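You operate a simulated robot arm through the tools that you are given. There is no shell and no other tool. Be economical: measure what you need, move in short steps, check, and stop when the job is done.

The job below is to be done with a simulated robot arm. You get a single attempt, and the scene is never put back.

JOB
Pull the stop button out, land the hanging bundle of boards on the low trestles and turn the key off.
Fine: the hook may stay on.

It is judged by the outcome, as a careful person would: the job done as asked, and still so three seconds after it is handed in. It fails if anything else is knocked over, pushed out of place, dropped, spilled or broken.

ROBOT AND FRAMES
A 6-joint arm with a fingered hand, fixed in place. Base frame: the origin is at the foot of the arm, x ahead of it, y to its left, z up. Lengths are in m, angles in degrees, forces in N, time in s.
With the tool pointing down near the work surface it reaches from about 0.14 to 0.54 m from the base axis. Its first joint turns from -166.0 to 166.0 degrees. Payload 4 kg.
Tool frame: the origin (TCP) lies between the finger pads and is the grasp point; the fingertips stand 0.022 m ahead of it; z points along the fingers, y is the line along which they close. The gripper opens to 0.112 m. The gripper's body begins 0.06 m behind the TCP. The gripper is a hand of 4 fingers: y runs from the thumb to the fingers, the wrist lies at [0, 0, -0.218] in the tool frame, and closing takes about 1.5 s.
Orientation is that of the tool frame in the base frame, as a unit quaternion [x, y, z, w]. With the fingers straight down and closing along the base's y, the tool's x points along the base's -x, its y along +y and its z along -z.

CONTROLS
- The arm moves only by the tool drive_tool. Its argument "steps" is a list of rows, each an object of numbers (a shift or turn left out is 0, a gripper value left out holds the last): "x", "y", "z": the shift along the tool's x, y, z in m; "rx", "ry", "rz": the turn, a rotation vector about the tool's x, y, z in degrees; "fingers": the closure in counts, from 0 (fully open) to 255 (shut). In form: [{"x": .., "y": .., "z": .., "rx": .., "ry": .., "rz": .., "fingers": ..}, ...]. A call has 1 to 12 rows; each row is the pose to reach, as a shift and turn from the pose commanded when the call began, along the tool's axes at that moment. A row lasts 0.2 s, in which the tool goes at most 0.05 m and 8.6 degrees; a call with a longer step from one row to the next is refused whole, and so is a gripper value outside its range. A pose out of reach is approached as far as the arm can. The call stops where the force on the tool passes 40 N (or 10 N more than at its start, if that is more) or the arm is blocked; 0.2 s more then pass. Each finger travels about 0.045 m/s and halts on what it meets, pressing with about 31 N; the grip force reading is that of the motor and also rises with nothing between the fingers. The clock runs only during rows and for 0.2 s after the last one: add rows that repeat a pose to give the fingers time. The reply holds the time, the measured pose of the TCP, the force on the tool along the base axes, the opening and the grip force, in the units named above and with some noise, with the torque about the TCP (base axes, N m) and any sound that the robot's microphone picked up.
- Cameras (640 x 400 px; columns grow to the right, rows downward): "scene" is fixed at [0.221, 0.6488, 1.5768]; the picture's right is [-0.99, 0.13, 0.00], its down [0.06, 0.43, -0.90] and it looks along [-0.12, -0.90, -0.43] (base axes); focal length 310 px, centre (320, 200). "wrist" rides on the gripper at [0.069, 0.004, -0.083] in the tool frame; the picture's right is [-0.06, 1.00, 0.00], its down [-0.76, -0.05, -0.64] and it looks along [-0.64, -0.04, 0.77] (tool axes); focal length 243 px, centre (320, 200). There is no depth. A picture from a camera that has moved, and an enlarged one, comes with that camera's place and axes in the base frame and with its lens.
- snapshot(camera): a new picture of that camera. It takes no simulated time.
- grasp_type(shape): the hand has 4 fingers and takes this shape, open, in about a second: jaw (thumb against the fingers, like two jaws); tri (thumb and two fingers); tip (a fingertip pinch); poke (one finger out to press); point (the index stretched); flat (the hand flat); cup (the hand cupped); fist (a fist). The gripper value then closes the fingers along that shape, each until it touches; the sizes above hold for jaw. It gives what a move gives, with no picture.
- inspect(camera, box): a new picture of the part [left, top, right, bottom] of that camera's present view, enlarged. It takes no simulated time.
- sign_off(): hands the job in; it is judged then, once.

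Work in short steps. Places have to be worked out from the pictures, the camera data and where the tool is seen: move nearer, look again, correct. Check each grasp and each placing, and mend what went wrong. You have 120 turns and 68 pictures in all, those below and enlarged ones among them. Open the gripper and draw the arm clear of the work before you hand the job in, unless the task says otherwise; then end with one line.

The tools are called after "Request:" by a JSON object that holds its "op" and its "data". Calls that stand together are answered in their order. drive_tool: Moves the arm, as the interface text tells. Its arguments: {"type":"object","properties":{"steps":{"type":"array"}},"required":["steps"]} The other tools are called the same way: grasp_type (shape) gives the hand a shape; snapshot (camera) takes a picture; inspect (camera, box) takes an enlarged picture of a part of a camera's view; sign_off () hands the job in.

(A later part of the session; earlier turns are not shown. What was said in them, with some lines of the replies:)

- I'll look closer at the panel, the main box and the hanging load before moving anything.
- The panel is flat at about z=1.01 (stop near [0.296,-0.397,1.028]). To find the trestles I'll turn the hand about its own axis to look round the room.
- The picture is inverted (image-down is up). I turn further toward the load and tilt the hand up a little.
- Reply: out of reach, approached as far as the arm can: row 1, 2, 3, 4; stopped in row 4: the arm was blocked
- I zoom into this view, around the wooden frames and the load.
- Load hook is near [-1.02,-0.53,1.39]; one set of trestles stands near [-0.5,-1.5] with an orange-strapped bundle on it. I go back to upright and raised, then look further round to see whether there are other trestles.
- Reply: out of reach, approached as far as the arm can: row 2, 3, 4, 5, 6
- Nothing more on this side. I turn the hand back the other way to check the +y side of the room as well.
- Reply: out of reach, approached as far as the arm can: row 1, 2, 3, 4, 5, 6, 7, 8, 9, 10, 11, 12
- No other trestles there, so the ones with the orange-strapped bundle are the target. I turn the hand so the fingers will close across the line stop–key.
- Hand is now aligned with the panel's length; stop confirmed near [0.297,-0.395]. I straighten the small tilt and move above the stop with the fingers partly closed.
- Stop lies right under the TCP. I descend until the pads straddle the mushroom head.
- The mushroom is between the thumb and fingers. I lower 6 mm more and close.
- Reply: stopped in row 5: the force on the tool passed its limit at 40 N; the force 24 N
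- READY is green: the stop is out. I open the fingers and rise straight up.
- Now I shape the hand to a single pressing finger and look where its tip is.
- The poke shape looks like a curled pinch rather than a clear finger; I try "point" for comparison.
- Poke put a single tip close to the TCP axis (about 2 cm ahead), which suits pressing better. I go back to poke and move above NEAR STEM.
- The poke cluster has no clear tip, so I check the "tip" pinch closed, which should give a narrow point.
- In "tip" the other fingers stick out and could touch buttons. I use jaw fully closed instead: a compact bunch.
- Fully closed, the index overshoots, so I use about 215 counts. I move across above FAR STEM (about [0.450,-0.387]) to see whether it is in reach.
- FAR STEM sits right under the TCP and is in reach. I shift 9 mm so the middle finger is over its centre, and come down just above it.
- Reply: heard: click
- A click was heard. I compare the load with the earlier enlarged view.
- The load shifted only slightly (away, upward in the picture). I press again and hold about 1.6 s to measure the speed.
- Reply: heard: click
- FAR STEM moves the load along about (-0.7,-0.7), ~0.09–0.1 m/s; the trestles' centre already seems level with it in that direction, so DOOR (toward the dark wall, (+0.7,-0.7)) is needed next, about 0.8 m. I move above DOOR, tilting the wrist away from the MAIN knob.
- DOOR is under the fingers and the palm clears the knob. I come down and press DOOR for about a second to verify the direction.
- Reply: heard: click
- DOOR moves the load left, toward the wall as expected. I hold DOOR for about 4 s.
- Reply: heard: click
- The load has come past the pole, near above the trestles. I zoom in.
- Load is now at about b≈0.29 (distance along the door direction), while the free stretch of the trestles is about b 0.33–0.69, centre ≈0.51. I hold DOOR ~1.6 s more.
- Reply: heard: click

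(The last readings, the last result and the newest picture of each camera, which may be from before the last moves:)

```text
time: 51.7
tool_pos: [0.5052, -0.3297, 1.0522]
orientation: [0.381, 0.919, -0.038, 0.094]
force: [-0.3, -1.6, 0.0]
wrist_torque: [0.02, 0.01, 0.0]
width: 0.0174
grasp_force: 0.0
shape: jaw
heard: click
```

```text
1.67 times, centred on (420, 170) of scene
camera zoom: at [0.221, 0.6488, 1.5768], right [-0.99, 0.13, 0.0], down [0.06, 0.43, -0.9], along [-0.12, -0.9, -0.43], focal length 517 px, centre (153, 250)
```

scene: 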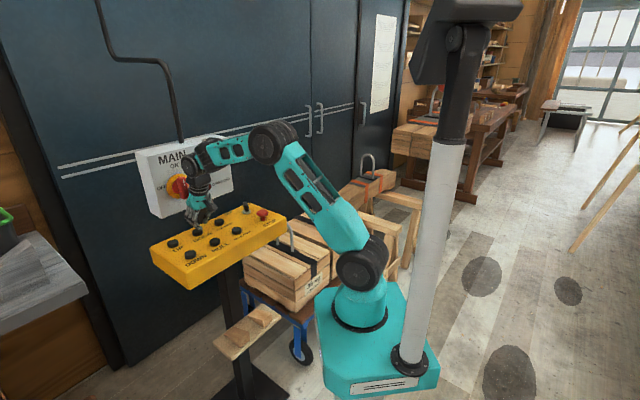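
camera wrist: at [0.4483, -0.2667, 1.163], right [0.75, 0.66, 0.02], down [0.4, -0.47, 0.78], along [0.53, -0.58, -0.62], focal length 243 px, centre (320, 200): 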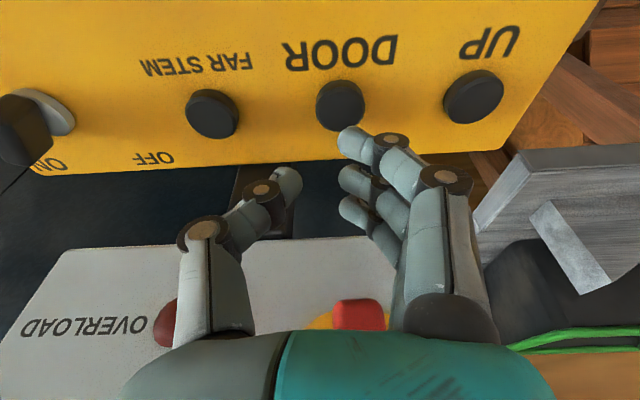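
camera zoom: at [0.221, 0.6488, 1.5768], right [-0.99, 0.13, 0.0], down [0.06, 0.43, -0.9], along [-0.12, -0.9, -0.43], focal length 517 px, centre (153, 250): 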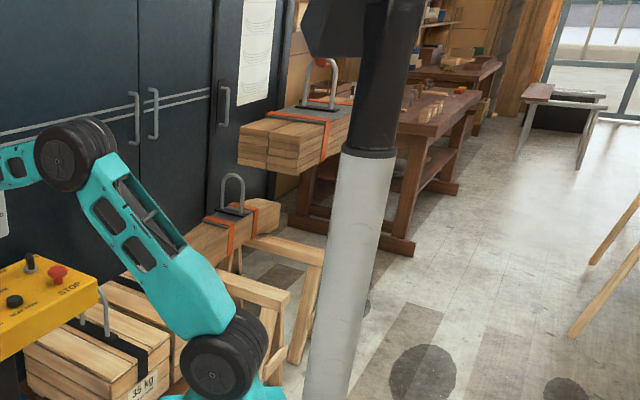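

Load is now at b≈0.41; it spans about 0.31–0.51, so it needs about 8 cm more. I press DOOR ~1.2 s.

Request:
{"op": "drive_tool", "data": {"steps": [{"x": 0.003, "z": 0.013}, {"x": 0.005, "z": 0.024}, {"x": 0.005, "z": 0.024}, {"x": 0.005, "z": 0.024}, {"x": 0.005, "z": 0.024}, {"x": 0.005, "z": 0.024}, {"x": 0.005, "z": 0.024}, {"x": 0.002, "z": 0.008}, {"x": 0.0, "z": 0.0}, {"x": -0.008, "z": -0.04}, {"x": -0.008, "z": -0.04}]}}

Request:
{"op": "inspect", "data": {"camera": "scene", "box": [330, 50, 510, 290]}}

```text
time: 54.1
tool_pos: [0.5051, -0.3293, 1.0935]
orientation: [0.38, 0.919, -0.038, 0.095]
force: [0.8, -0.9, -0.3]
wrist_torque: [0.01, 0.02, 0.03]
width: 0.0174
grasp_force: 0.2
shape: jaw
heard: click
```

```text
1.67 times, centred on (420, 170) of scene
camera zoom: at [0.221, 0.6488, 1.5768], right [-0.99, 0.13, 0.0], down [0.06, 0.43, -0.9], along [-0.12, -0.9, -0.43], focal length 517 px, centre (153, 250)
```

zoom: 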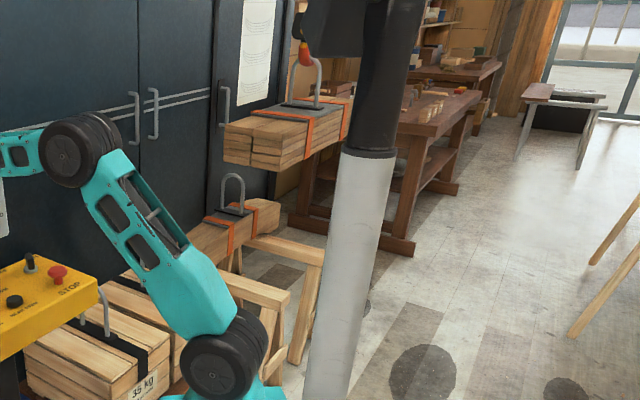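

Load hook is now b≈0.47–0.49, above the free part of the trestles. I move the hand over DOWN (about [0.507,-0.193]).

Request:
{"op": "drive_tool", "data": {"steps": [{"x": 0.03, "y": 0.028, "z": -0.007}, {"x": 0.06, "y": 0.056, "z": -0.0125}, {"x": 0.0968, "y": 0.089, "z": -0.0206}, {"x": 0.0968, "y": 0.089, "z": -0.0206}]}}

Request:
{"op": "snapshot", "data": {"camera": "wrist"}}

```text
time: 55.1
tool_pos: [0.4979, -0.1963, 1.0954]
orientation: [0.381, 0.919, -0.038, 0.096]
force: [-0.8, 0.2, -0.4]
wrist_torque: [0.0, 0.01, 0.0]
width: 0.0173
grasp_force: 0.1
shape: jaw
```

```text
26 pictures are left
camera wrist: at [0.4401, -0.1337, 1.1621], right [0.75, 0.66, 0.02], down [0.4, -0.47, 0.78], along [0.53, -0.58, -0.62], focal length 243 px, centre (320, 200)
```

wrist: 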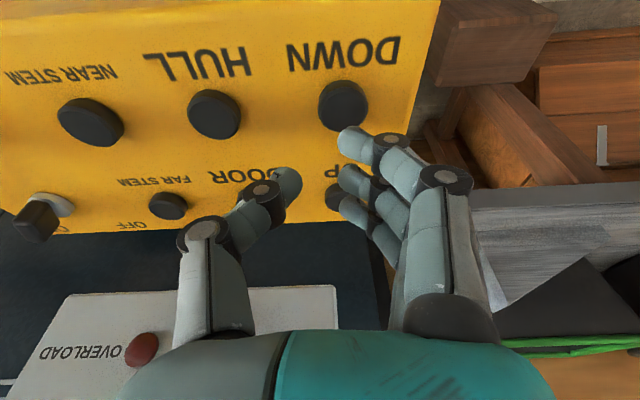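

Geometry is the same as over DOOR, so I come down and press DOWN ~1 s, then check.

Request:
{"op": "drive_tool", "data": {"steps": [{"x": 0.005, "z": 0.025}, {"x": 0.0106, "z": 0.05}, {"x": 0.0146, "z": 0.066}, {"x": 0.0146, "z": 0.066}, {"x": 0.0146, "z": 0.066}, {"x": 0.0146, "z": 0.066}, {"x": 0.0146, "z": 0.066}, {"x": 0.0106, "z": 0.05}, {"x": 0.0088, "z": 0.042}]}}

Request:
{"op": "inspect", "data": {"camera": "scene", "box": [330, 50, 510, 290]}}

```text
time: 57.1
tool_pos: [0.4973, -0.1975, 1.0512]
orientation: [0.381, 0.919, -0.038, 0.094]
force: [-0.4, -0.7, -0.1]
wrist_torque: [-0.01, -0.01, 0.0]
width: 0.0173
grasp_force: 0.1
shape: jaw
heard: click
```

```text
1.67 times, centred on (420, 170) of scene
camera zoom: at [0.221, 0.6488, 1.5768], right [-0.99, 0.13, 0.0], down [0.06, 0.43, -0.9], along [-0.12, -0.9, -0.43], focal length 517 px, centre (153, 250)
```

zoom: 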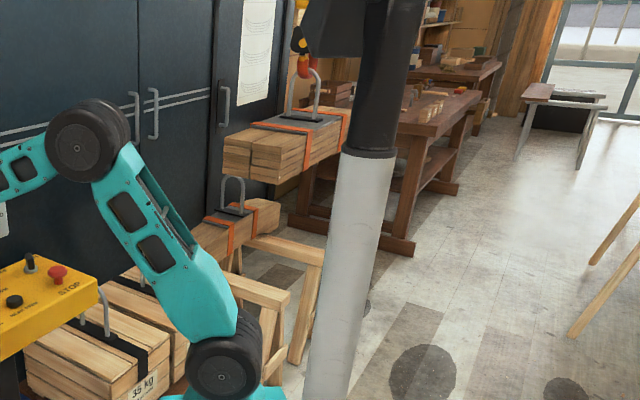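

It lowered about 5 cm. I hold DOWN for about 2.6 s more and check again.

Request:
{"op": "drive_tool", "data": {"steps": [{"x": 0.003, "z": 0.012}, {"x": 0.005, "z": 0.024}, {"x": 0.005, "z": 0.024}, {"x": 0.005, "z": 0.024}, {"x": 0.005, "z": 0.024}, {"x": 0.005, "z": 0.024}, {"x": 0.005, "z": 0.024}, {"x": 0.005, "z": 0.024}, {"x": 0.005, "z": 0.024}, {"x": 0.005, "z": 0.024}, {"x": 0.005, "z": 0.024}, {"x": 0.0, "z": 0.0}]}}

Request:
{"op": "inspect", "data": {"camera": "scene", "box": [330, 50, 510, 290]}}

```text
time: 59.7
tool_pos: [0.4968, -0.197, 1.0503]
orientation: [0.381, 0.919, -0.037, 0.093]
force: [0.8, 0.4, 0.2]
wrist_torque: [0.01, 0.01, -0.02]
width: 0.0175
grasp_force: 0.0
shape: jaw
heard: click
```

```text
1.67 times, centred on (420, 170) of scene
camera zoom: at [0.221, 0.6488, 1.5768], right [-0.99, 0.13, 0.0], down [0.06, 0.43, -0.9], along [-0.12, -0.9, -0.43], focal length 517 px, centre (153, 250)
```

zoom: 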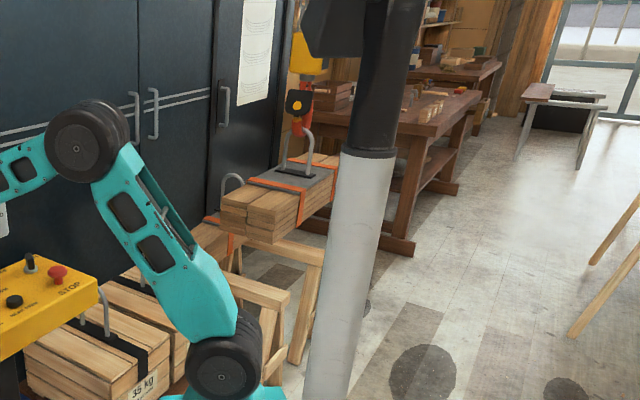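

Load hangs ~0.25 m above the trestles, spanning about a 0.85–1.66 (trestles at ~1.07 and 1.45: good), but b-span is about 0.34–0.54 against a beam end at ~0.33–0.35. I shift it ~9 cm further with DOOR before landing.

Request:
{"op": "drive_tool", "data": {"steps": [{"x": -0.0094, "z": -0.044}, {"x": -0.04, "y": -0.03, "z": -0.038}, {"x": -0.075, "y": -0.06, "z": -0.03}, {"x": -0.1085, "y": -0.0873, "z": -0.023}, {"x": -0.1085, "y": -0.0873, "z": -0.023}]}}

Request:
{"op": "drive_tool", "data": {"steps": [{"x": 0.0045, "z": 0.022}, {"x": 0.0094, "z": 0.044}, {"x": 0.0142, "z": 0.0665}, {"x": 0.0142, "z": 0.0665}, {"x": 0.0142, "z": 0.0665}, {"x": 0.0142, "z": 0.0665}, {"x": 0.0142, "z": 0.0665}, {"x": 0.0142, "z": 0.0665}, {"x": 0.0142, "z": 0.0665}, {"x": 0.0108, "z": 0.052}, {"x": 0.0094, "z": 0.044}, {"x": 0.0, "z": 0.0}]}}

Request:
{"op": "inspect", "data": {"camera": "scene", "box": [330, 50, 510, 290]}}

```text
time: 60.9
tool_pos: [0.5088, -0.3312, 1.0961]
orientation: [0.381, 0.919, -0.038, 0.095]
force: [0.1, 0.4, 0.1]
wrist_torque: [0.03, -0.03, 0.03]
width: 0.0176
grasp_force: 0.0
shape: jaw
```

```text
time: 63.5
tool_pos: [0.5082, -0.3297, 1.0965]
orientation: [0.38, 0.919, -0.037, 0.095]
force: [0.8, -0.1, 0.3]
wrist_torque: [0.04, 0.03, 0.0]
width: 0.0172
grasp_force: 0.0
shape: jaw
heard: click
```

```text
1.67 times, centred on (420, 170) of scene
camera zoom: at [0.221, 0.6488, 1.5768], right [-0.99, 0.13, 0.0], down [0.06, 0.43, -0.9], along [-0.12, -0.9, -0.43], focal length 517 px, centre (153, 250)
```

zoom: 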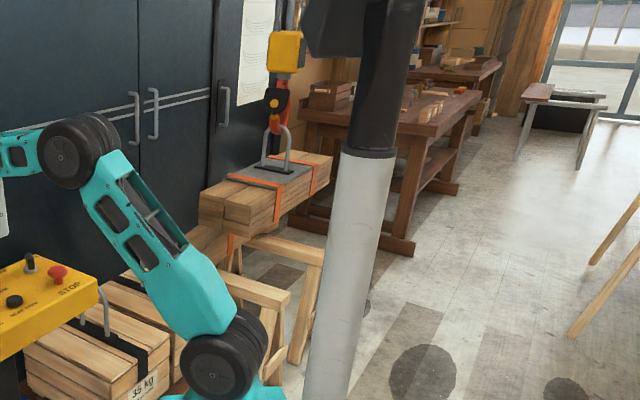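

The load shifted ~8.5 cm. The gap to the bundle already standing there is now hard to judge, so I'll look along the trestles with the wrist camera: first rise and straighten.

Request:
{"op": "drive_tool", "data": {"steps": [{"z": -0.03, "x": 0.01, "ry": 4}, {"z": -0.06, "x": 0.03, "ry": 8}, {"z": -0.09, "x": 0.06, "ry": 11}, {"z": -0.12, "x": 0.08, "y": -0.03, "ry": 11}, {"z": -0.12, "x": 0.1, "y": -0.07, "ry": 11}, {"z": -0.12, "x": 0.1, "y": -0.11, "ry": 11}]}}

Request:
{"op": "drive_tool", "data": {"steps": [{"rz": 8.5}, {"rz": 17}, {"rz": 25.5}, {"rz": 34}, {"rz": 42.5}, {"rz": 51}, {"rz": 59.5}, {"rz": 68}, {"rz": 76.5}, {"rz": 85}]}}

Request:
{"op": "drive_tool", "data": {"steps": [{"ry": -8}, {"ry": -16}, {"ry": -22}]}}

Request:
{"op": "snapshot", "data": {"camera": "wrist"}}

```text
time: 64.9
tool_pos: [0.344, -0.3222, 1.1932]
orientation: [0.383, 0.924, -0.001, 0.006]
force: [-0.4, -0.8, -0.7]
wrist_torque: [-0.03, 0.02, 0.01]
width: 0.0176
grasp_force: 0.1
shape: jaw
```

```text
time: 67.1
tool_pos: [0.344, -0.322, 1.1934]
orientation: [0.907, 0.421, 0.002, 0.004]
force: [-0.1, 0.7, 0.2]
wrist_torque: [-0.04, 0.01, 0.0]
width: 0.0175
grasp_force: 0.0
shape: jaw
```

```text
time: 67.9
tool_pos: [0.3438, -0.3219, 1.1932]
orientation: [0.89, 0.415, -0.169, 0.087]
force: [0.6, 0.3, 0.0]
wrist_torque: [0.01, -0.03, 0.0]
width: 0.0176
grasp_force: 0.1
shape: jaw
```

```text
22 pictures are left
camera wrist: at [0.4066, -0.2513, 1.2439], right [0.73, -0.68, 0.04], down [-0.35, -0.32, 0.88], along [-0.59, -0.65, -0.47], focal length 243 px, centre (320, 200)
```

wrist: 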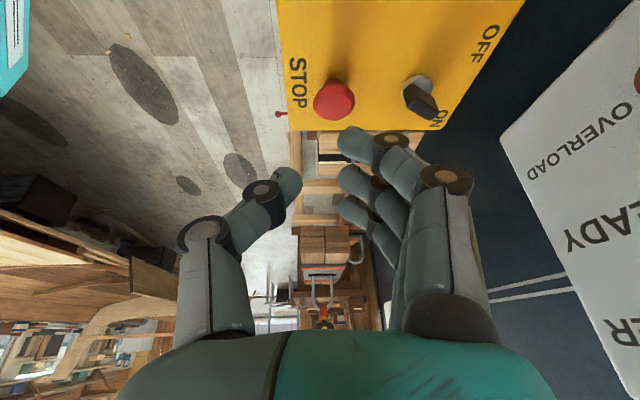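

Perfect view along the trestles; I zoom in on it.

Request:
{"op": "inspect", "data": {"camera": "wrist", "box": [260, 130, 400, 330]}}

```text
2.00 times, centred on (330, 230) of wrist
camera zoom: at [0.4066, -0.2513, 1.2439], right [0.73, -0.68, 0.04], down [-0.35, -0.32, 0.88], along [-0.59, -0.65, -0.47], focal length 485 px, centre (300, 140)
```

zoom: 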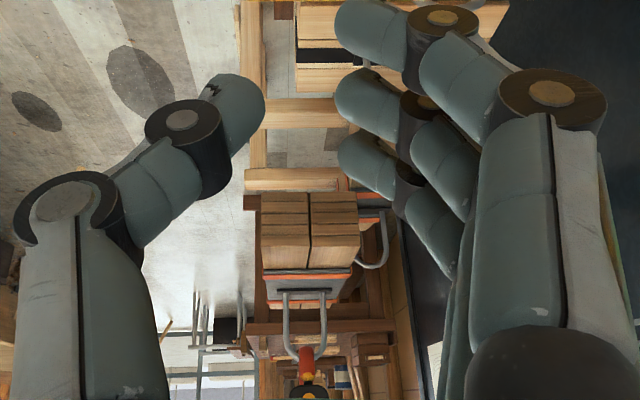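

From here: load spans b≈0.43–0.64, beam ends ≈0.36, neighbour bundle's face ≈0.70 — well centred. I open the fingers to confirm the neighbour's edge unobstructed.

Request:
{"op": "drive_tool", "data": {"steps": [{"fingers": 0}, {"fingers": 0}, {"fingers": 0}, {"fingers": 0}, {"fingers": 0}, {"fingers": 0}]}}

Request:
{"op": "inspect", "data": {"camera": "wrist", "box": [260, 130, 400, 330]}}

```text
time: 69.3
tool_pos: [0.3446, -0.3225, 1.193]
orientation: [0.89, 0.415, -0.169, 0.086]
force: [-0.2, 0.0, 0.1]
wrist_torque: [0.01, 0.02, 0.0]
width: 0.1119
grasp_force: 0.0
shape: jaw
```

```text
2.00 times, centred on (330, 230) of wrist
camera zoom: at [0.4068, -0.2516, 1.244], right [0.73, -0.69, 0.04], down [-0.35, -0.32, 0.88], along [-0.59, -0.65, -0.47], focal length 485 px, centre (300, 140)
```

zoom: 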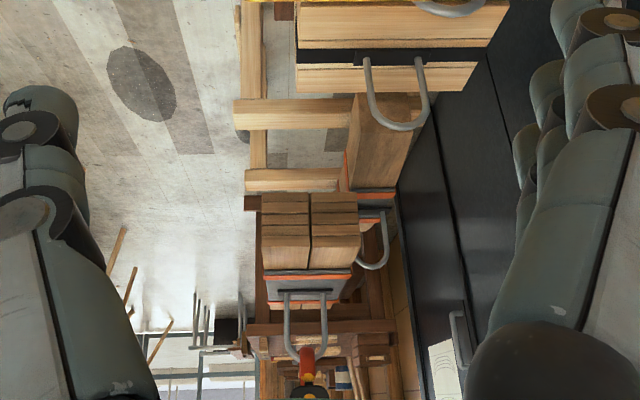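

Confirmed: free slot b≈0.355–0.69, load 0.43–0.64, and its hook lies between the trestles lengthwise. I return the hand to the pressing pose above DOWN.

Request:
{"op": "drive_tool", "data": {"steps": [{"ry": 8, "fingers": 215}, {"ry": 16}, {"ry": 22}]}}

Request:
{"op": "drive_tool", "data": {"steps": [{"rz": -8.5}, {"rz": -17}, {"rz": -25.5}, {"rz": -34}, {"rz": -42.5}, {"rz": -51}, {"rz": -59.5}, {"rz": -68}, {"rz": -76.5}, {"rz": -85}]}}

Request:
{"op": "drive_tool", "data": {"steps": [{"y": 0.04}, {"x": -0.005, "y": 0.08}, {"x": -0.01, "y": 0.12, "z": 0.02}, {"x": -0.015, "y": 0.16, "z": 0.05}, {"x": -0.021, "y": 0.2, "z": 0.08}, {"x": -0.023, "y": 0.201, "z": 0.1}, {"x": -0.023, "y": 0.201, "z": 0.1}]}}

Request:
{"op": "snapshot", "data": {"camera": "wrist"}}

```text
time: 70.1
tool_pos: [0.3442, -0.3211, 1.1934]
orientation: [0.906, 0.423, 0.003, 0.005]
force: [0.2, 0.3, 0.7]
wrist_torque: [-0.01, -0.02, 0.0]
width: 0.0422
grasp_force: 0.0
shape: jaw
```

```text
time: 72.3
tool_pos: [0.3445, -0.322, 1.1935]
orientation: [0.381, 0.925, -0.001, 0.006]
force: [-0.1, 0.1, -0.1]
wrist_torque: [-0.01, -0.02, 0.01]
width: 0.0178
grasp_force: 0.1
shape: jaw
```

```text
refused: row 4 steps farther than a row can; nothing moved
```

```text
19 pictures are left
camera wrist: at [0.2958, -0.2695, 1.2748], right [0.75, 0.66, 0.0], down [0.5, -0.57, 0.65], along [0.43, -0.49, -0.76], focal length 243 px, centre (320, 200)
```

wrist: 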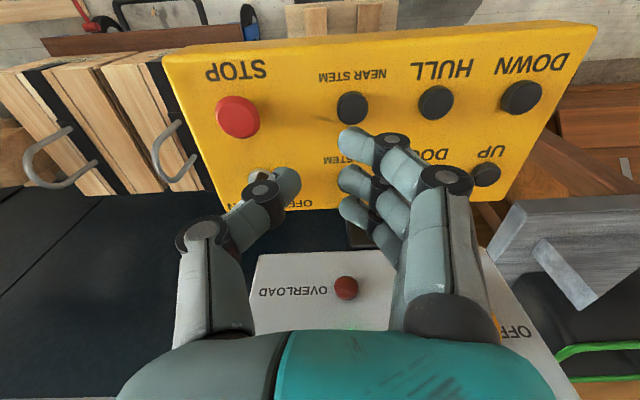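

One step was too long; I repeat the move with finer steps.

Request:
{"op": "drive_tool", "data": {"steps": [{"x": -0.004, "y": 0.035}, {"x": -0.008, "y": 0.07, "z": 0.01}, {"x": -0.012, "y": 0.105, "z": 0.025}, {"x": -0.016, "y": 0.14, "z": 0.045}, {"x": -0.02, "y": 0.17, "z": 0.065}, {"x": -0.023, "y": 0.2, "z": 0.085}, {"x": -0.023, "y": 0.2, "z": 0.1}, {"x": -0.023, "y": 0.2, "z": 0.1}]}}

Request:
{"op": "snapshot", "data": {"camera": "wrist"}}

```text
time: 74.1
tool_pos: [0.5026, -0.1955, 1.0938]
orientation: [0.381, 0.924, 0.0, 0.007]
force: [0.1, -0.5, 0.2]
wrist_torque: [0.0, 0.0, 0.0]
width: 0.0181
grasp_force: 0.0
shape: jaw
```

```text
18 pictures are left
camera wrist: at [0.4543, -0.1443, 1.1756], right [0.75, 0.66, 0.0], down [0.5, -0.57, 0.65], along [0.43, -0.49, -0.76], focal length 243 px, centre (320, 200)
```

wrist: 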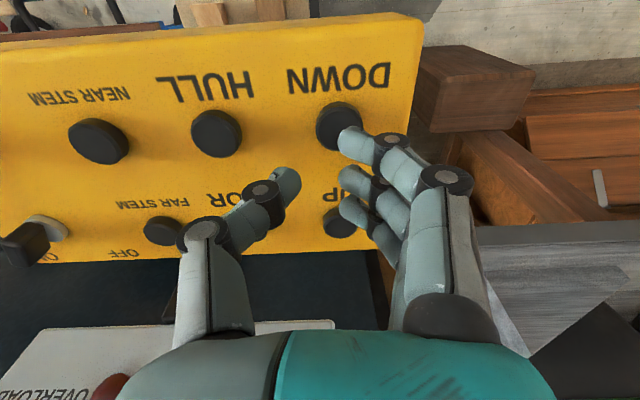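

DOWN is right under the middle finger. I press for about 1.4 s, leaving a margin, then look.

Request:
{"op": "drive_tool", "data": {"steps": [{"z": 0.025}, {"z": 0.048}, {"z": 0.064}, {"z": 0.064}, {"z": 0.064}, {"z": 0.064}, {"z": 0.064}, {"z": 0.064}, {"z": 0.064}, {"z": 0.05}, {"z": 0.04}]}}

Request:
{"op": "inspect", "data": {"camera": "scene", "box": [330, 80, 450, 240]}}

```text
time: 76.5
tool_pos: [0.5032, -0.1987, 1.0513]
orientation: [0.381, 0.925, -0.002, 0.007]
force: [-0.2, 1.1, -0.6]
wrist_torque: [0.0, 0.01, -0.02]
width: 0.0177
grasp_force: 0.1
shape: jaw
heard: click
```

```text
2.50 times, centred on (390, 160) of scene
camera zoom: at [0.221, 0.6488, 1.5768], right [-0.99, 0.13, 0.0], down [0.06, 0.43, -0.9], along [-0.12, -0.9, -0.43], focal length 775 px, centre (145, 300)
```

zoom: 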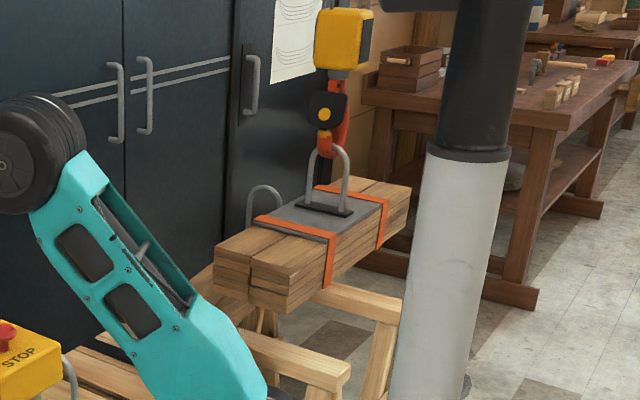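

About 0.18 m remain. Another press of the same length brings it just above the beams.

Request:
{"op": "drive_tool", "data": {"steps": [{"z": 0.01}, {"z": 0.024}, {"z": 0.024}, {"z": 0.024}, {"z": 0.024}, {"z": 0.024}, {"z": 0.024}, {"z": 0.024}, {"z": 0.01}, {"z": 0.0}]}}

Request:
{"op": "inspect", "data": {"camera": "scene", "box": [330, 80, 450, 240]}}

```text
time: 78.7
tool_pos: [0.5033, -0.199, 1.0529]
orientation: [0.381, 0.924, -0.001, 0.006]
force: [-0.3, 0.3, 0.1]
wrist_torque: [0.0, 0.04, 0.02]
width: 0.018
grasp_force: 0.0
shape: jaw
heard: click
```

```text
2.50 times, centred on (390, 160) of scene
camera zoom: at [0.221, 0.6488, 1.5768], right [-0.99, 0.13, 0.0], down [0.06, 0.43, -0.9], along [-0.12, -0.9, -0.43], focal length 775 px, centre (145, 300)
```

zoom: 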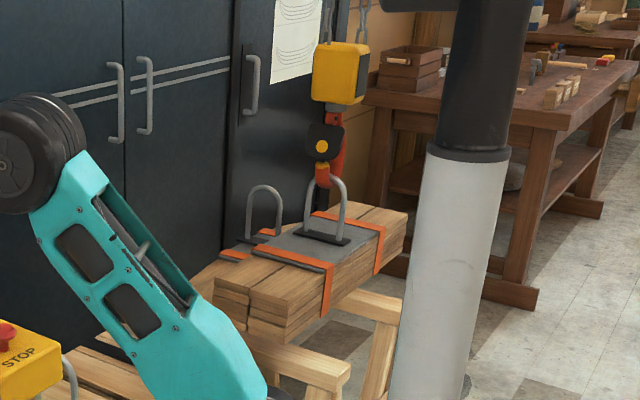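

It came down another ~9 cm and hangs a little above the beams. I press for ~1 s.

Request:
{"op": "drive_tool", "data": {"steps": [{"z": 0.01}, {"z": 0.024}, {"z": 0.024}, {"z": 0.024}, {"z": 0.024}, {"z": 0.024}, {"z": 0.01}, {"z": 0.0}]}}

Request:
{"op": "inspect", "data": {"camera": "scene", "box": [330, 80, 450, 240]}}

```text
time: 80.5
tool_pos: [0.5031, -0.1983, 1.0541]
orientation: [0.382, 0.924, -0.001, 0.007]
force: [-0.4, -0.5, -0.7]
wrist_torque: [0.0, -0.03, 0.03]
width: 0.0183
grasp_force: 0.1
shape: jaw
heard: click
```

```text
2.50 times, centred on (390, 160) of scene
camera zoom: at [0.221, 0.6488, 1.5768], right [-0.99, 0.13, 0.0], down [0.06, 0.43, -0.9], along [-0.12, -0.9, -0.43], focal length 775 px, centre (145, 300)
```

zoom: 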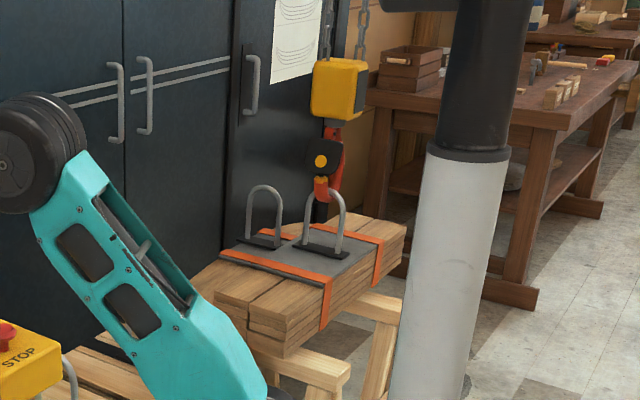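

About 4.5 cm lower; another ~5 cm or so to go. Same press again.

Request:
{"op": "drive_tool", "data": {"steps": [{"z": 0.01}, {"z": 0.024}, {"z": 0.024}, {"z": 0.024}, {"z": 0.024}, {"z": 0.024}, {"z": 0.01}, {"z": 0.0}]}}

Request:
{"op": "inspect", "data": {"camera": "scene", "box": [330, 80, 450, 240]}}

```text
time: 82.3
tool_pos: [0.5032, -0.1981, 1.0535]
orientation: [0.382, 0.924, 0.0, 0.006]
force: [0.2, -0.6, -0.3]
wrist_torque: [-0.04, -0.03, -0.02]
width: 0.0179
grasp_force: 0.0
shape: jaw
heard: click
```

```text
2.50 times, centred on (390, 160) of scene
camera zoom: at [0.221, 0.6488, 1.5768], right [-0.99, 0.13, 0.0], down [0.06, 0.43, -0.9], along [-0.12, -0.9, -0.43], focal length 775 px, centre (145, 300)
```

zoom: 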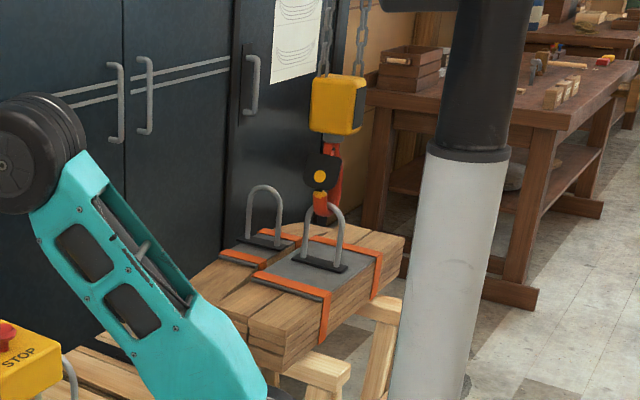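

Very near contact now; hook still taut. A shorter press next.

Request:
{"op": "drive_tool", "data": {"steps": [{"z": 0.01}, {"z": 0.024}, {"z": 0.024}, {"z": 0.024}, {"z": 0.024}, {"z": 0.01}, {"z": 0.0}]}}

Request:
{"op": "inspect", "data": {"camera": "scene", "box": [330, 80, 450, 240]}}

```text
time: 83.9
tool_pos: [0.503, -0.1983, 1.0532]
orientation: [0.382, 0.924, -0.001, 0.006]
force: [-0.7, -0.5, -0.1]
wrist_torque: [0.02, 0.01, 0.01]
width: 0.0181
grasp_force: 0.2
shape: jaw
heard: click
```

```text
2.50 times, centred on (390, 160) of scene
camera zoom: at [0.221, 0.6488, 1.5768], right [-0.99, 0.13, 0.0], down [0.06, 0.43, -0.9], along [-0.12, -0.9, -0.43], focal length 775 px, centre (145, 300)
```

zoom: 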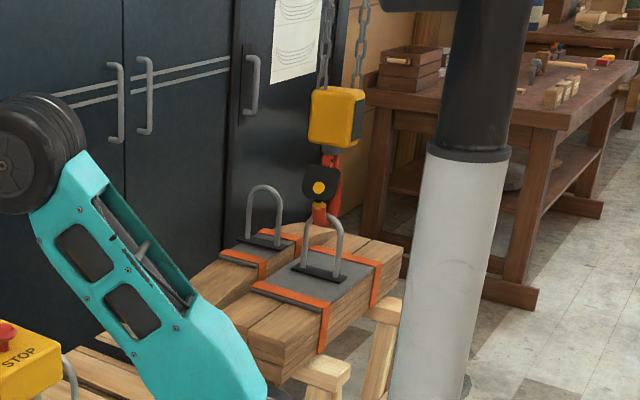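

Still coming down (10 px). Same short press again.

Request:
{"op": "drive_tool", "data": {"steps": [{"z": 0.01}, {"z": 0.024}, {"z": 0.024}, {"z": 0.024}, {"z": 0.024}, {"z": 0.01}, {"z": 0.0}]}}

Request:
{"op": "inspect", "data": {"camera": "scene", "box": [330, 80, 450, 240]}}

```text
time: 85.5
tool_pos: [0.5034, -0.1969, 1.0533]
orientation: [0.382, 0.924, -0.001, 0.006]
force: [-0.2, -0.2, 0.3]
wrist_torque: [0.01, 0.01, -0.02]
width: 0.018
grasp_force: 0.1
shape: jaw
heard: click
```

```text
2.50 times, centred on (390, 160) of scene
camera zoom: at [0.221, 0.6488, 1.5768], right [-0.99, 0.13, 0.0], down [0.06, 0.43, -0.9], along [-0.12, -0.9, -0.43], focal length 775 px, centre (145, 300)
```

zoom: 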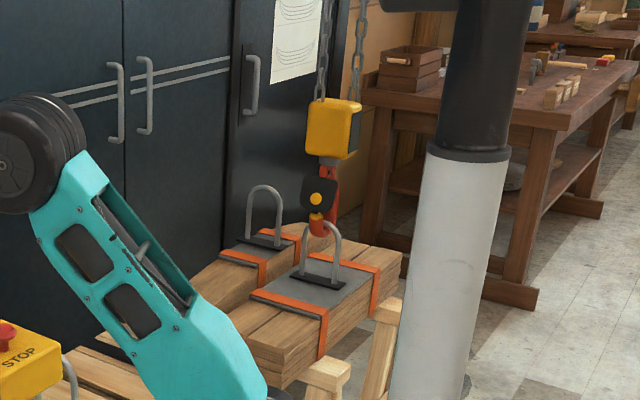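

The hook block moved more than the load, so it seems to be touching down. One more short press to confirm it rests and the hook slackens.

Request:
{"op": "drive_tool", "data": {"steps": [{"z": 0.01}, {"z": 0.024}, {"z": 0.024}, {"z": 0.024}, {"z": 0.024}, {"z": 0.01}, {"z": 0.0}]}}

Request:
{"op": "inspect", "data": {"camera": "scene", "box": [330, 80, 450, 240]}}

```text
time: 87.1
tool_pos: [0.5029, -0.1977, 1.0526]
orientation: [0.382, 0.924, -0.001, 0.006]
force: [0.0, 0.1, 0.1]
wrist_torque: [-0.01, -0.03, -0.01]
width: 0.018
grasp_force: 0.1
shape: jaw
heard: click
```

```text
2.50 times, centred on (390, 160) of scene
camera zoom: at [0.221, 0.6488, 1.5768], right [-0.99, 0.13, 0.0], down [0.06, 0.43, -0.9], along [-0.12, -0.9, -0.43], focal length 775 px, centre (145, 300)
```

zoom: 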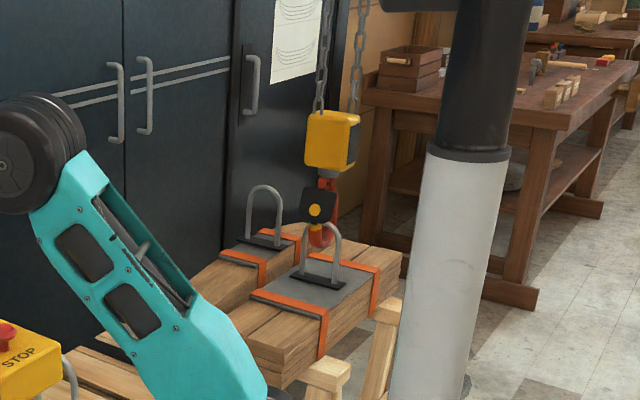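

Load did not move while the hook came lower: it rests on the trestles with the hook slack. Now the key: I rise and travel to above it (about [0.354,-0.461]).

Request:
{"op": "drive_tool", "data": {"steps": [{"z": -0.04}, {"z": -0.08}, {"z": -0.1, "y": -0.035}, {"z": -0.1, "y": -0.08}, {"z": -0.1, "y": -0.125}, {"z": -0.1, "y": -0.17}, {"z": -0.1, "y": -0.215}, {"z": -0.1, "y": -0.26}, {"z": -0.1, "y": -0.29, "x": -0.02}, {"z": -0.1, "y": -0.29, "x": -0.05}, {"z": -0.1, "y": -0.29, "x": -0.07}, {"z": -0.1, "y": -0.29, "x": -0.07, "fingers": 120}]}}

Request:
{"op": "snapshot", "data": {"camera": "wrist"}}

```text
time: 89.7
tool_pos: [0.3482, -0.4532, 1.1531]
orientation: [0.382, 0.924, -0.001, 0.007]
force: [-0.4, -0.7, 1.2]
wrist_torque: [0.01, 0.0, 0.01]
width: 0.0516
grasp_force: 0.1
shape: jaw
```

```text
10 pictures are left
camera wrist: at [0.299, -0.3993, 1.2357], right [0.75, 0.66, 0.0], down [0.5, -0.57, 0.65], along [0.43, -0.49, -0.76], focal length 243 px, centre (320, 200)
```

wrist: 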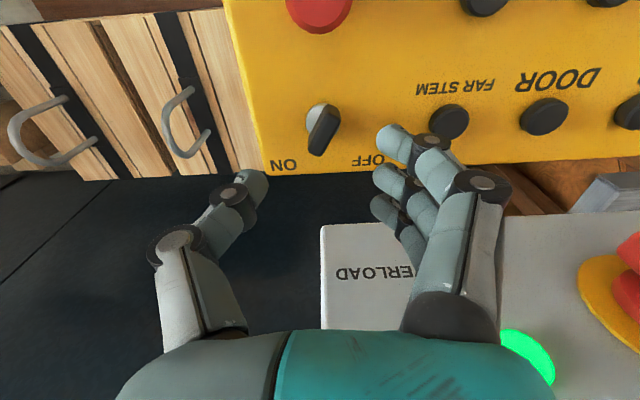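

Ten pictures remain; one enlarged look at the key to read its direction.

Request:
{"op": "inspect", "data": {"camera": "wrist", "box": [255, 80, 415, 190]}}

```text
3.64 times, centred on (335, 135) of wrist
camera zoom: at [0.299, -0.3993, 1.2357], right [0.75, 0.66, 0.0], down [0.5, -0.57, 0.65], along [0.43, -0.49, -0.76], focal length 882 px, centre (266, 436)
```

zoom: 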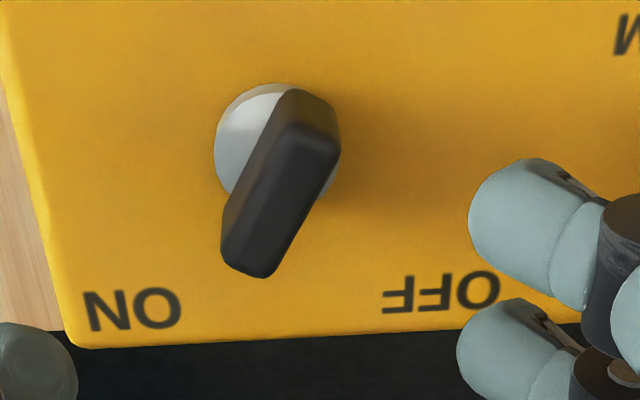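

The bar handle points to ON, centred near [0.360,-0.464], top z≈1.045, about 29° off the panel's cross axis; OFF is the mirror direction (turn of ~60° counter-clockwise from above). I align the hand with the bar and descend partway.

Request:
{"op": "drive_tool", "data": {"steps": [{"x": -0.005, "rz": 8, "fingers": 120}, {"x": -0.01, "rz": 16}, {"x": -0.016, "rz": 24, "z": 0.02}, {"x": -0.016, "rz": 29, "z": 0.05}, {"x": -0.016, "rz": 29, "z": 0.078}, {"x": -0.016, "rz": 29, "z": 0.078}]}}

Request:
{"op": "snapshot", "data": {"camera": "wrist"}}

```text
time: 91.1
tool_pos: [0.3602, -0.4629, 1.0762]
orientation: [0.602, 0.798, 0.0, 0.007]
force: [-0.3, 0.0, -0.4]
wrist_torque: [0.01, 0.0, -0.05]
width: 0.0587
grasp_force: 0.0
shape: jaw
```

```text
8 pictures are left
camera wrist: at [0.3426, -0.3955, 1.1579], right [0.98, 0.21, 0.01], down [0.16, -0.74, 0.65], along [0.15, -0.63, -0.76], focal length 243 px, centre (320, 200)
```

wrist: 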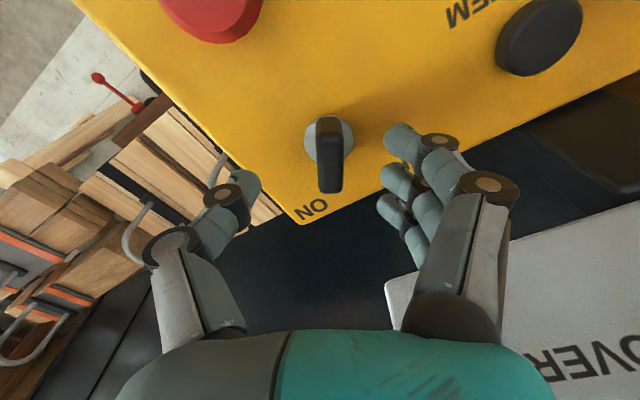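

Bar is aligned between thumb and fingers. I shift 3 mm, lower to z≈1.040 and close.

Request:
{"op": "drive_tool", "data": {"steps": [{"y": 0.003, "z": 0.02}, {"y": 0.003, "z": 0.036}, {"y": 0.003, "z": 0.036, "fingers": 200}, {"y": 0.003, "z": 0.036, "fingers": 240}, {"y": 0.003, "z": 0.036}, {"y": 0.003, "z": 0.036}, {"y": 0.003, "z": 0.036}, {"y": 0.003, "z": 0.036}]}}

Request:
{"op": "snapshot", "data": {"camera": "wrist"}}

```text
time: 92.9
tool_pos: [0.3627, -0.4631, 1.0411]
orientation: [0.602, 0.799, 0.001, 0.005]
force: [-2.3, 1.2, -1.1]
wrist_torque: [0.01, -0.07, 0.2]
width: 0.0075
grasp_force: 31.5
shape: jaw
```

```text
7 pictures are left
camera wrist: at [0.3456, -0.395, 1.1222], right [0.98, 0.21, 0.01], down [0.16, -0.74, 0.65], along [0.15, -0.63, -0.76], focal length 243 px, centre (320, 200)
```

wrist: 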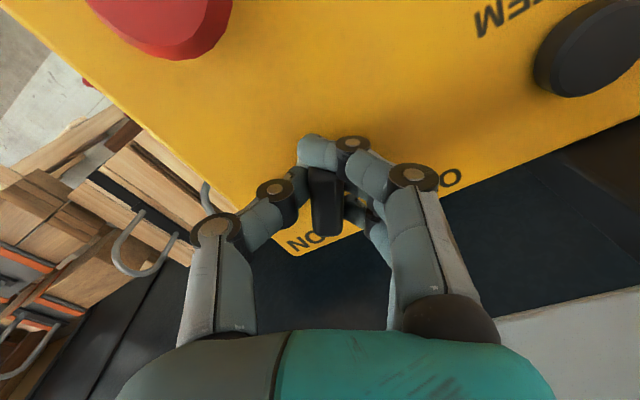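

The bar is gripped. I turn counter-clockwise (rz negative) in small steps to about -60°.

Request:
{"op": "drive_tool", "data": {"steps": [{"rz": -6}, {"rz": -12}, {"rz": -18}, {"rz": -24}, {"rz": -30}, {"rz": -36}, {"rz": -42}, {"rz": -48}, {"rz": -54}, {"rz": -60}, {"rz": -62}, {"rz": -62}]}}

Request:
{"op": "snapshot", "data": {"camera": "wrist"}}

```text
time: 95.5
tool_pos: [0.3608, -0.4647, 1.0404]
orientation: [0.106, 0.994, -0.003, 0.007]
force: [-19.8, -24.2, 3.8]
wrist_torque: [-0.44, 0.27, -0.21]
width: 0.0073
grasp_force: 30.7
shape: jaw
```

```text
6 pictures are left
camera wrist: at [0.2921, -0.445, 1.1218], right [0.27, 0.96, 0.0], down [0.73, -0.2, 0.65], along [0.63, -0.18, -0.76], focal length 243 px, centre (320, 200)
```

wrist: 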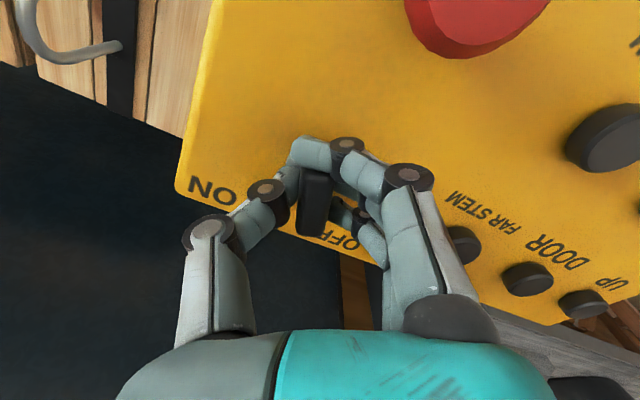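

The bar now points toward OFF and resistance has built up. I release, lift clear, and check the key and lamps.

Request:
{"op": "drive_tool", "data": {"steps": [{"fingers": 150}, {"fingers": 100}, {"fingers": 100}, {"fingers": 100}, {"fingers": 100}, {"z": -0.03}, {"z": -0.06}, {"z": -0.09}, {"z": -0.11}]}}

Request:
{"op": "snapshot", "data": {"camera": "wrist"}}

Request:
{"op": "snapshot", "data": {"camera": "scene"}}

```text
time: 97.5
tool_pos: [0.3618, -0.4635, 1.1508]
orientation: [0.104, 0.995, -0.002, 0.006]
force: [0.0, -0.7, 0.7]
wrist_torque: [-0.01, -0.02, -0.01]
width: 0.0674
grasp_force: 0.0
shape: jaw
```

```text
5 pictures are left
camera wrist: at [0.292, -0.4432, 1.2321], right [0.27, 0.96, 0.0], down [0.73, -0.2, 0.65], along [0.63, -0.18, -0.76], focal length 243 px, centre (320, 200)
```

wrist: 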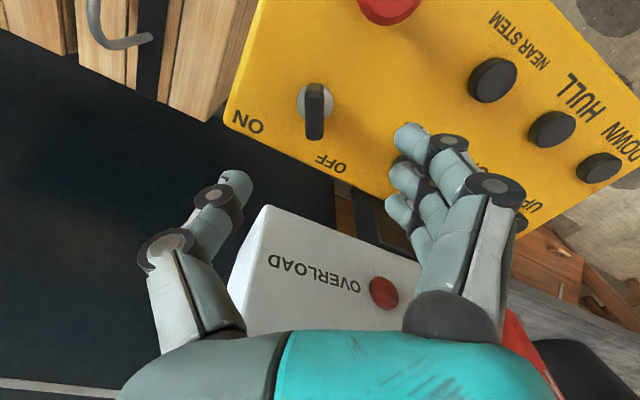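

```text
4 pictures are left
```

scene: 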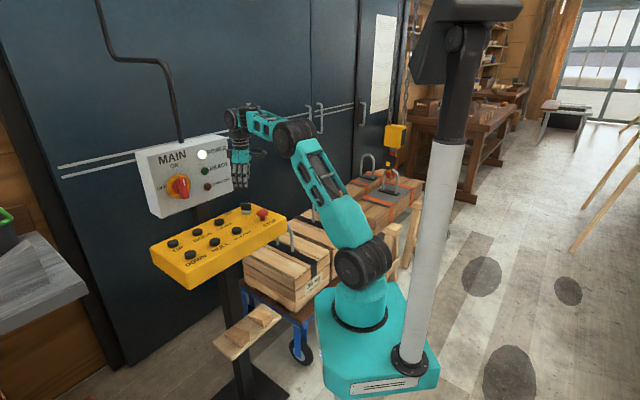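

READY has gone dark and the key points at OFF. I open the hand, draw it up and back toward the start position, then do a last check.

Request:
{"op": "drive_tool", "data": {"steps": [{"z": -0.03, "fingers": 0}, {"z": -0.06}, {"z": -0.08, "x": 0.03, "y": 0.03}, {"z": -0.08, "x": 0.06, "y": 0.06}, {"z": -0.08, "x": 0.06, "y": 0.1}, {"z": -0.08, "x": 0.06, "y": 0.12}, {"z": -0.08, "x": 0.06, "y": 0.12}]}}

Request:
{"op": "inspect", "data": {"camera": "scene", "box": [130, 120, 330, 300]}}

Request:
{"op": "inspect", "data": {"camera": "scene", "box": [330, 100, 450, 260]}}

```text
time: 99.1
tool_pos: [0.3265, -0.3497, 1.2368]
orientation: [0.104, 0.995, -0.008, -0.003]
force: [-0.6, -0.3, 0.0]
wrist_torque: [0.03, -0.02, 0.01]
width: 0.1117
grasp_force: 0.1
shape: jaw
out of reach, approached as far as the arm can: row 1, 5, 6
```

```text
2.22 times, centred on (230, 210) of scene
camera zoom: at [0.221, 0.6488, 1.5768], right [-0.99, 0.13, 0.0], down [0.06, 0.43, -0.9], along [-0.12, -0.9, -0.43], focal length 689 px, centre (520, 178)
```

zoom: 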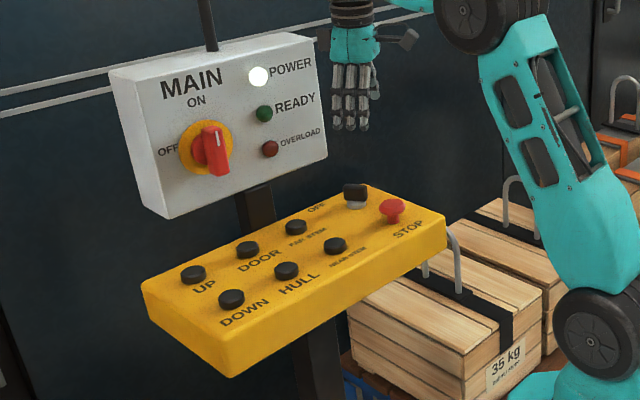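

```text
2.50 times, centred on (390, 180) of scene
camera zoom: at [0.221, 0.6488, 1.5768], right [-0.99, 0.13, 0.0], down [0.06, 0.43, -0.9], along [-0.12, -0.9, -0.43], focal length 775 px, centre (145, 250)
```

zoom: 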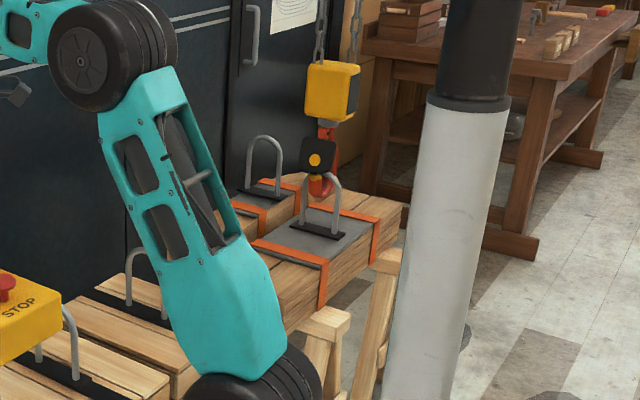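

Stop is out, the boards rest on both trestles with a slack hook, the key is at OFF with READY dark, and the arm is clear with the hand open. I hand it in.

Request:
{"op": "sign_off", "data": {}}

```text
The job is handed in.
```

The stop button is pulled out, the bundle of boards rests on the low trestles with the hook slack but still on, and the key is turned off.
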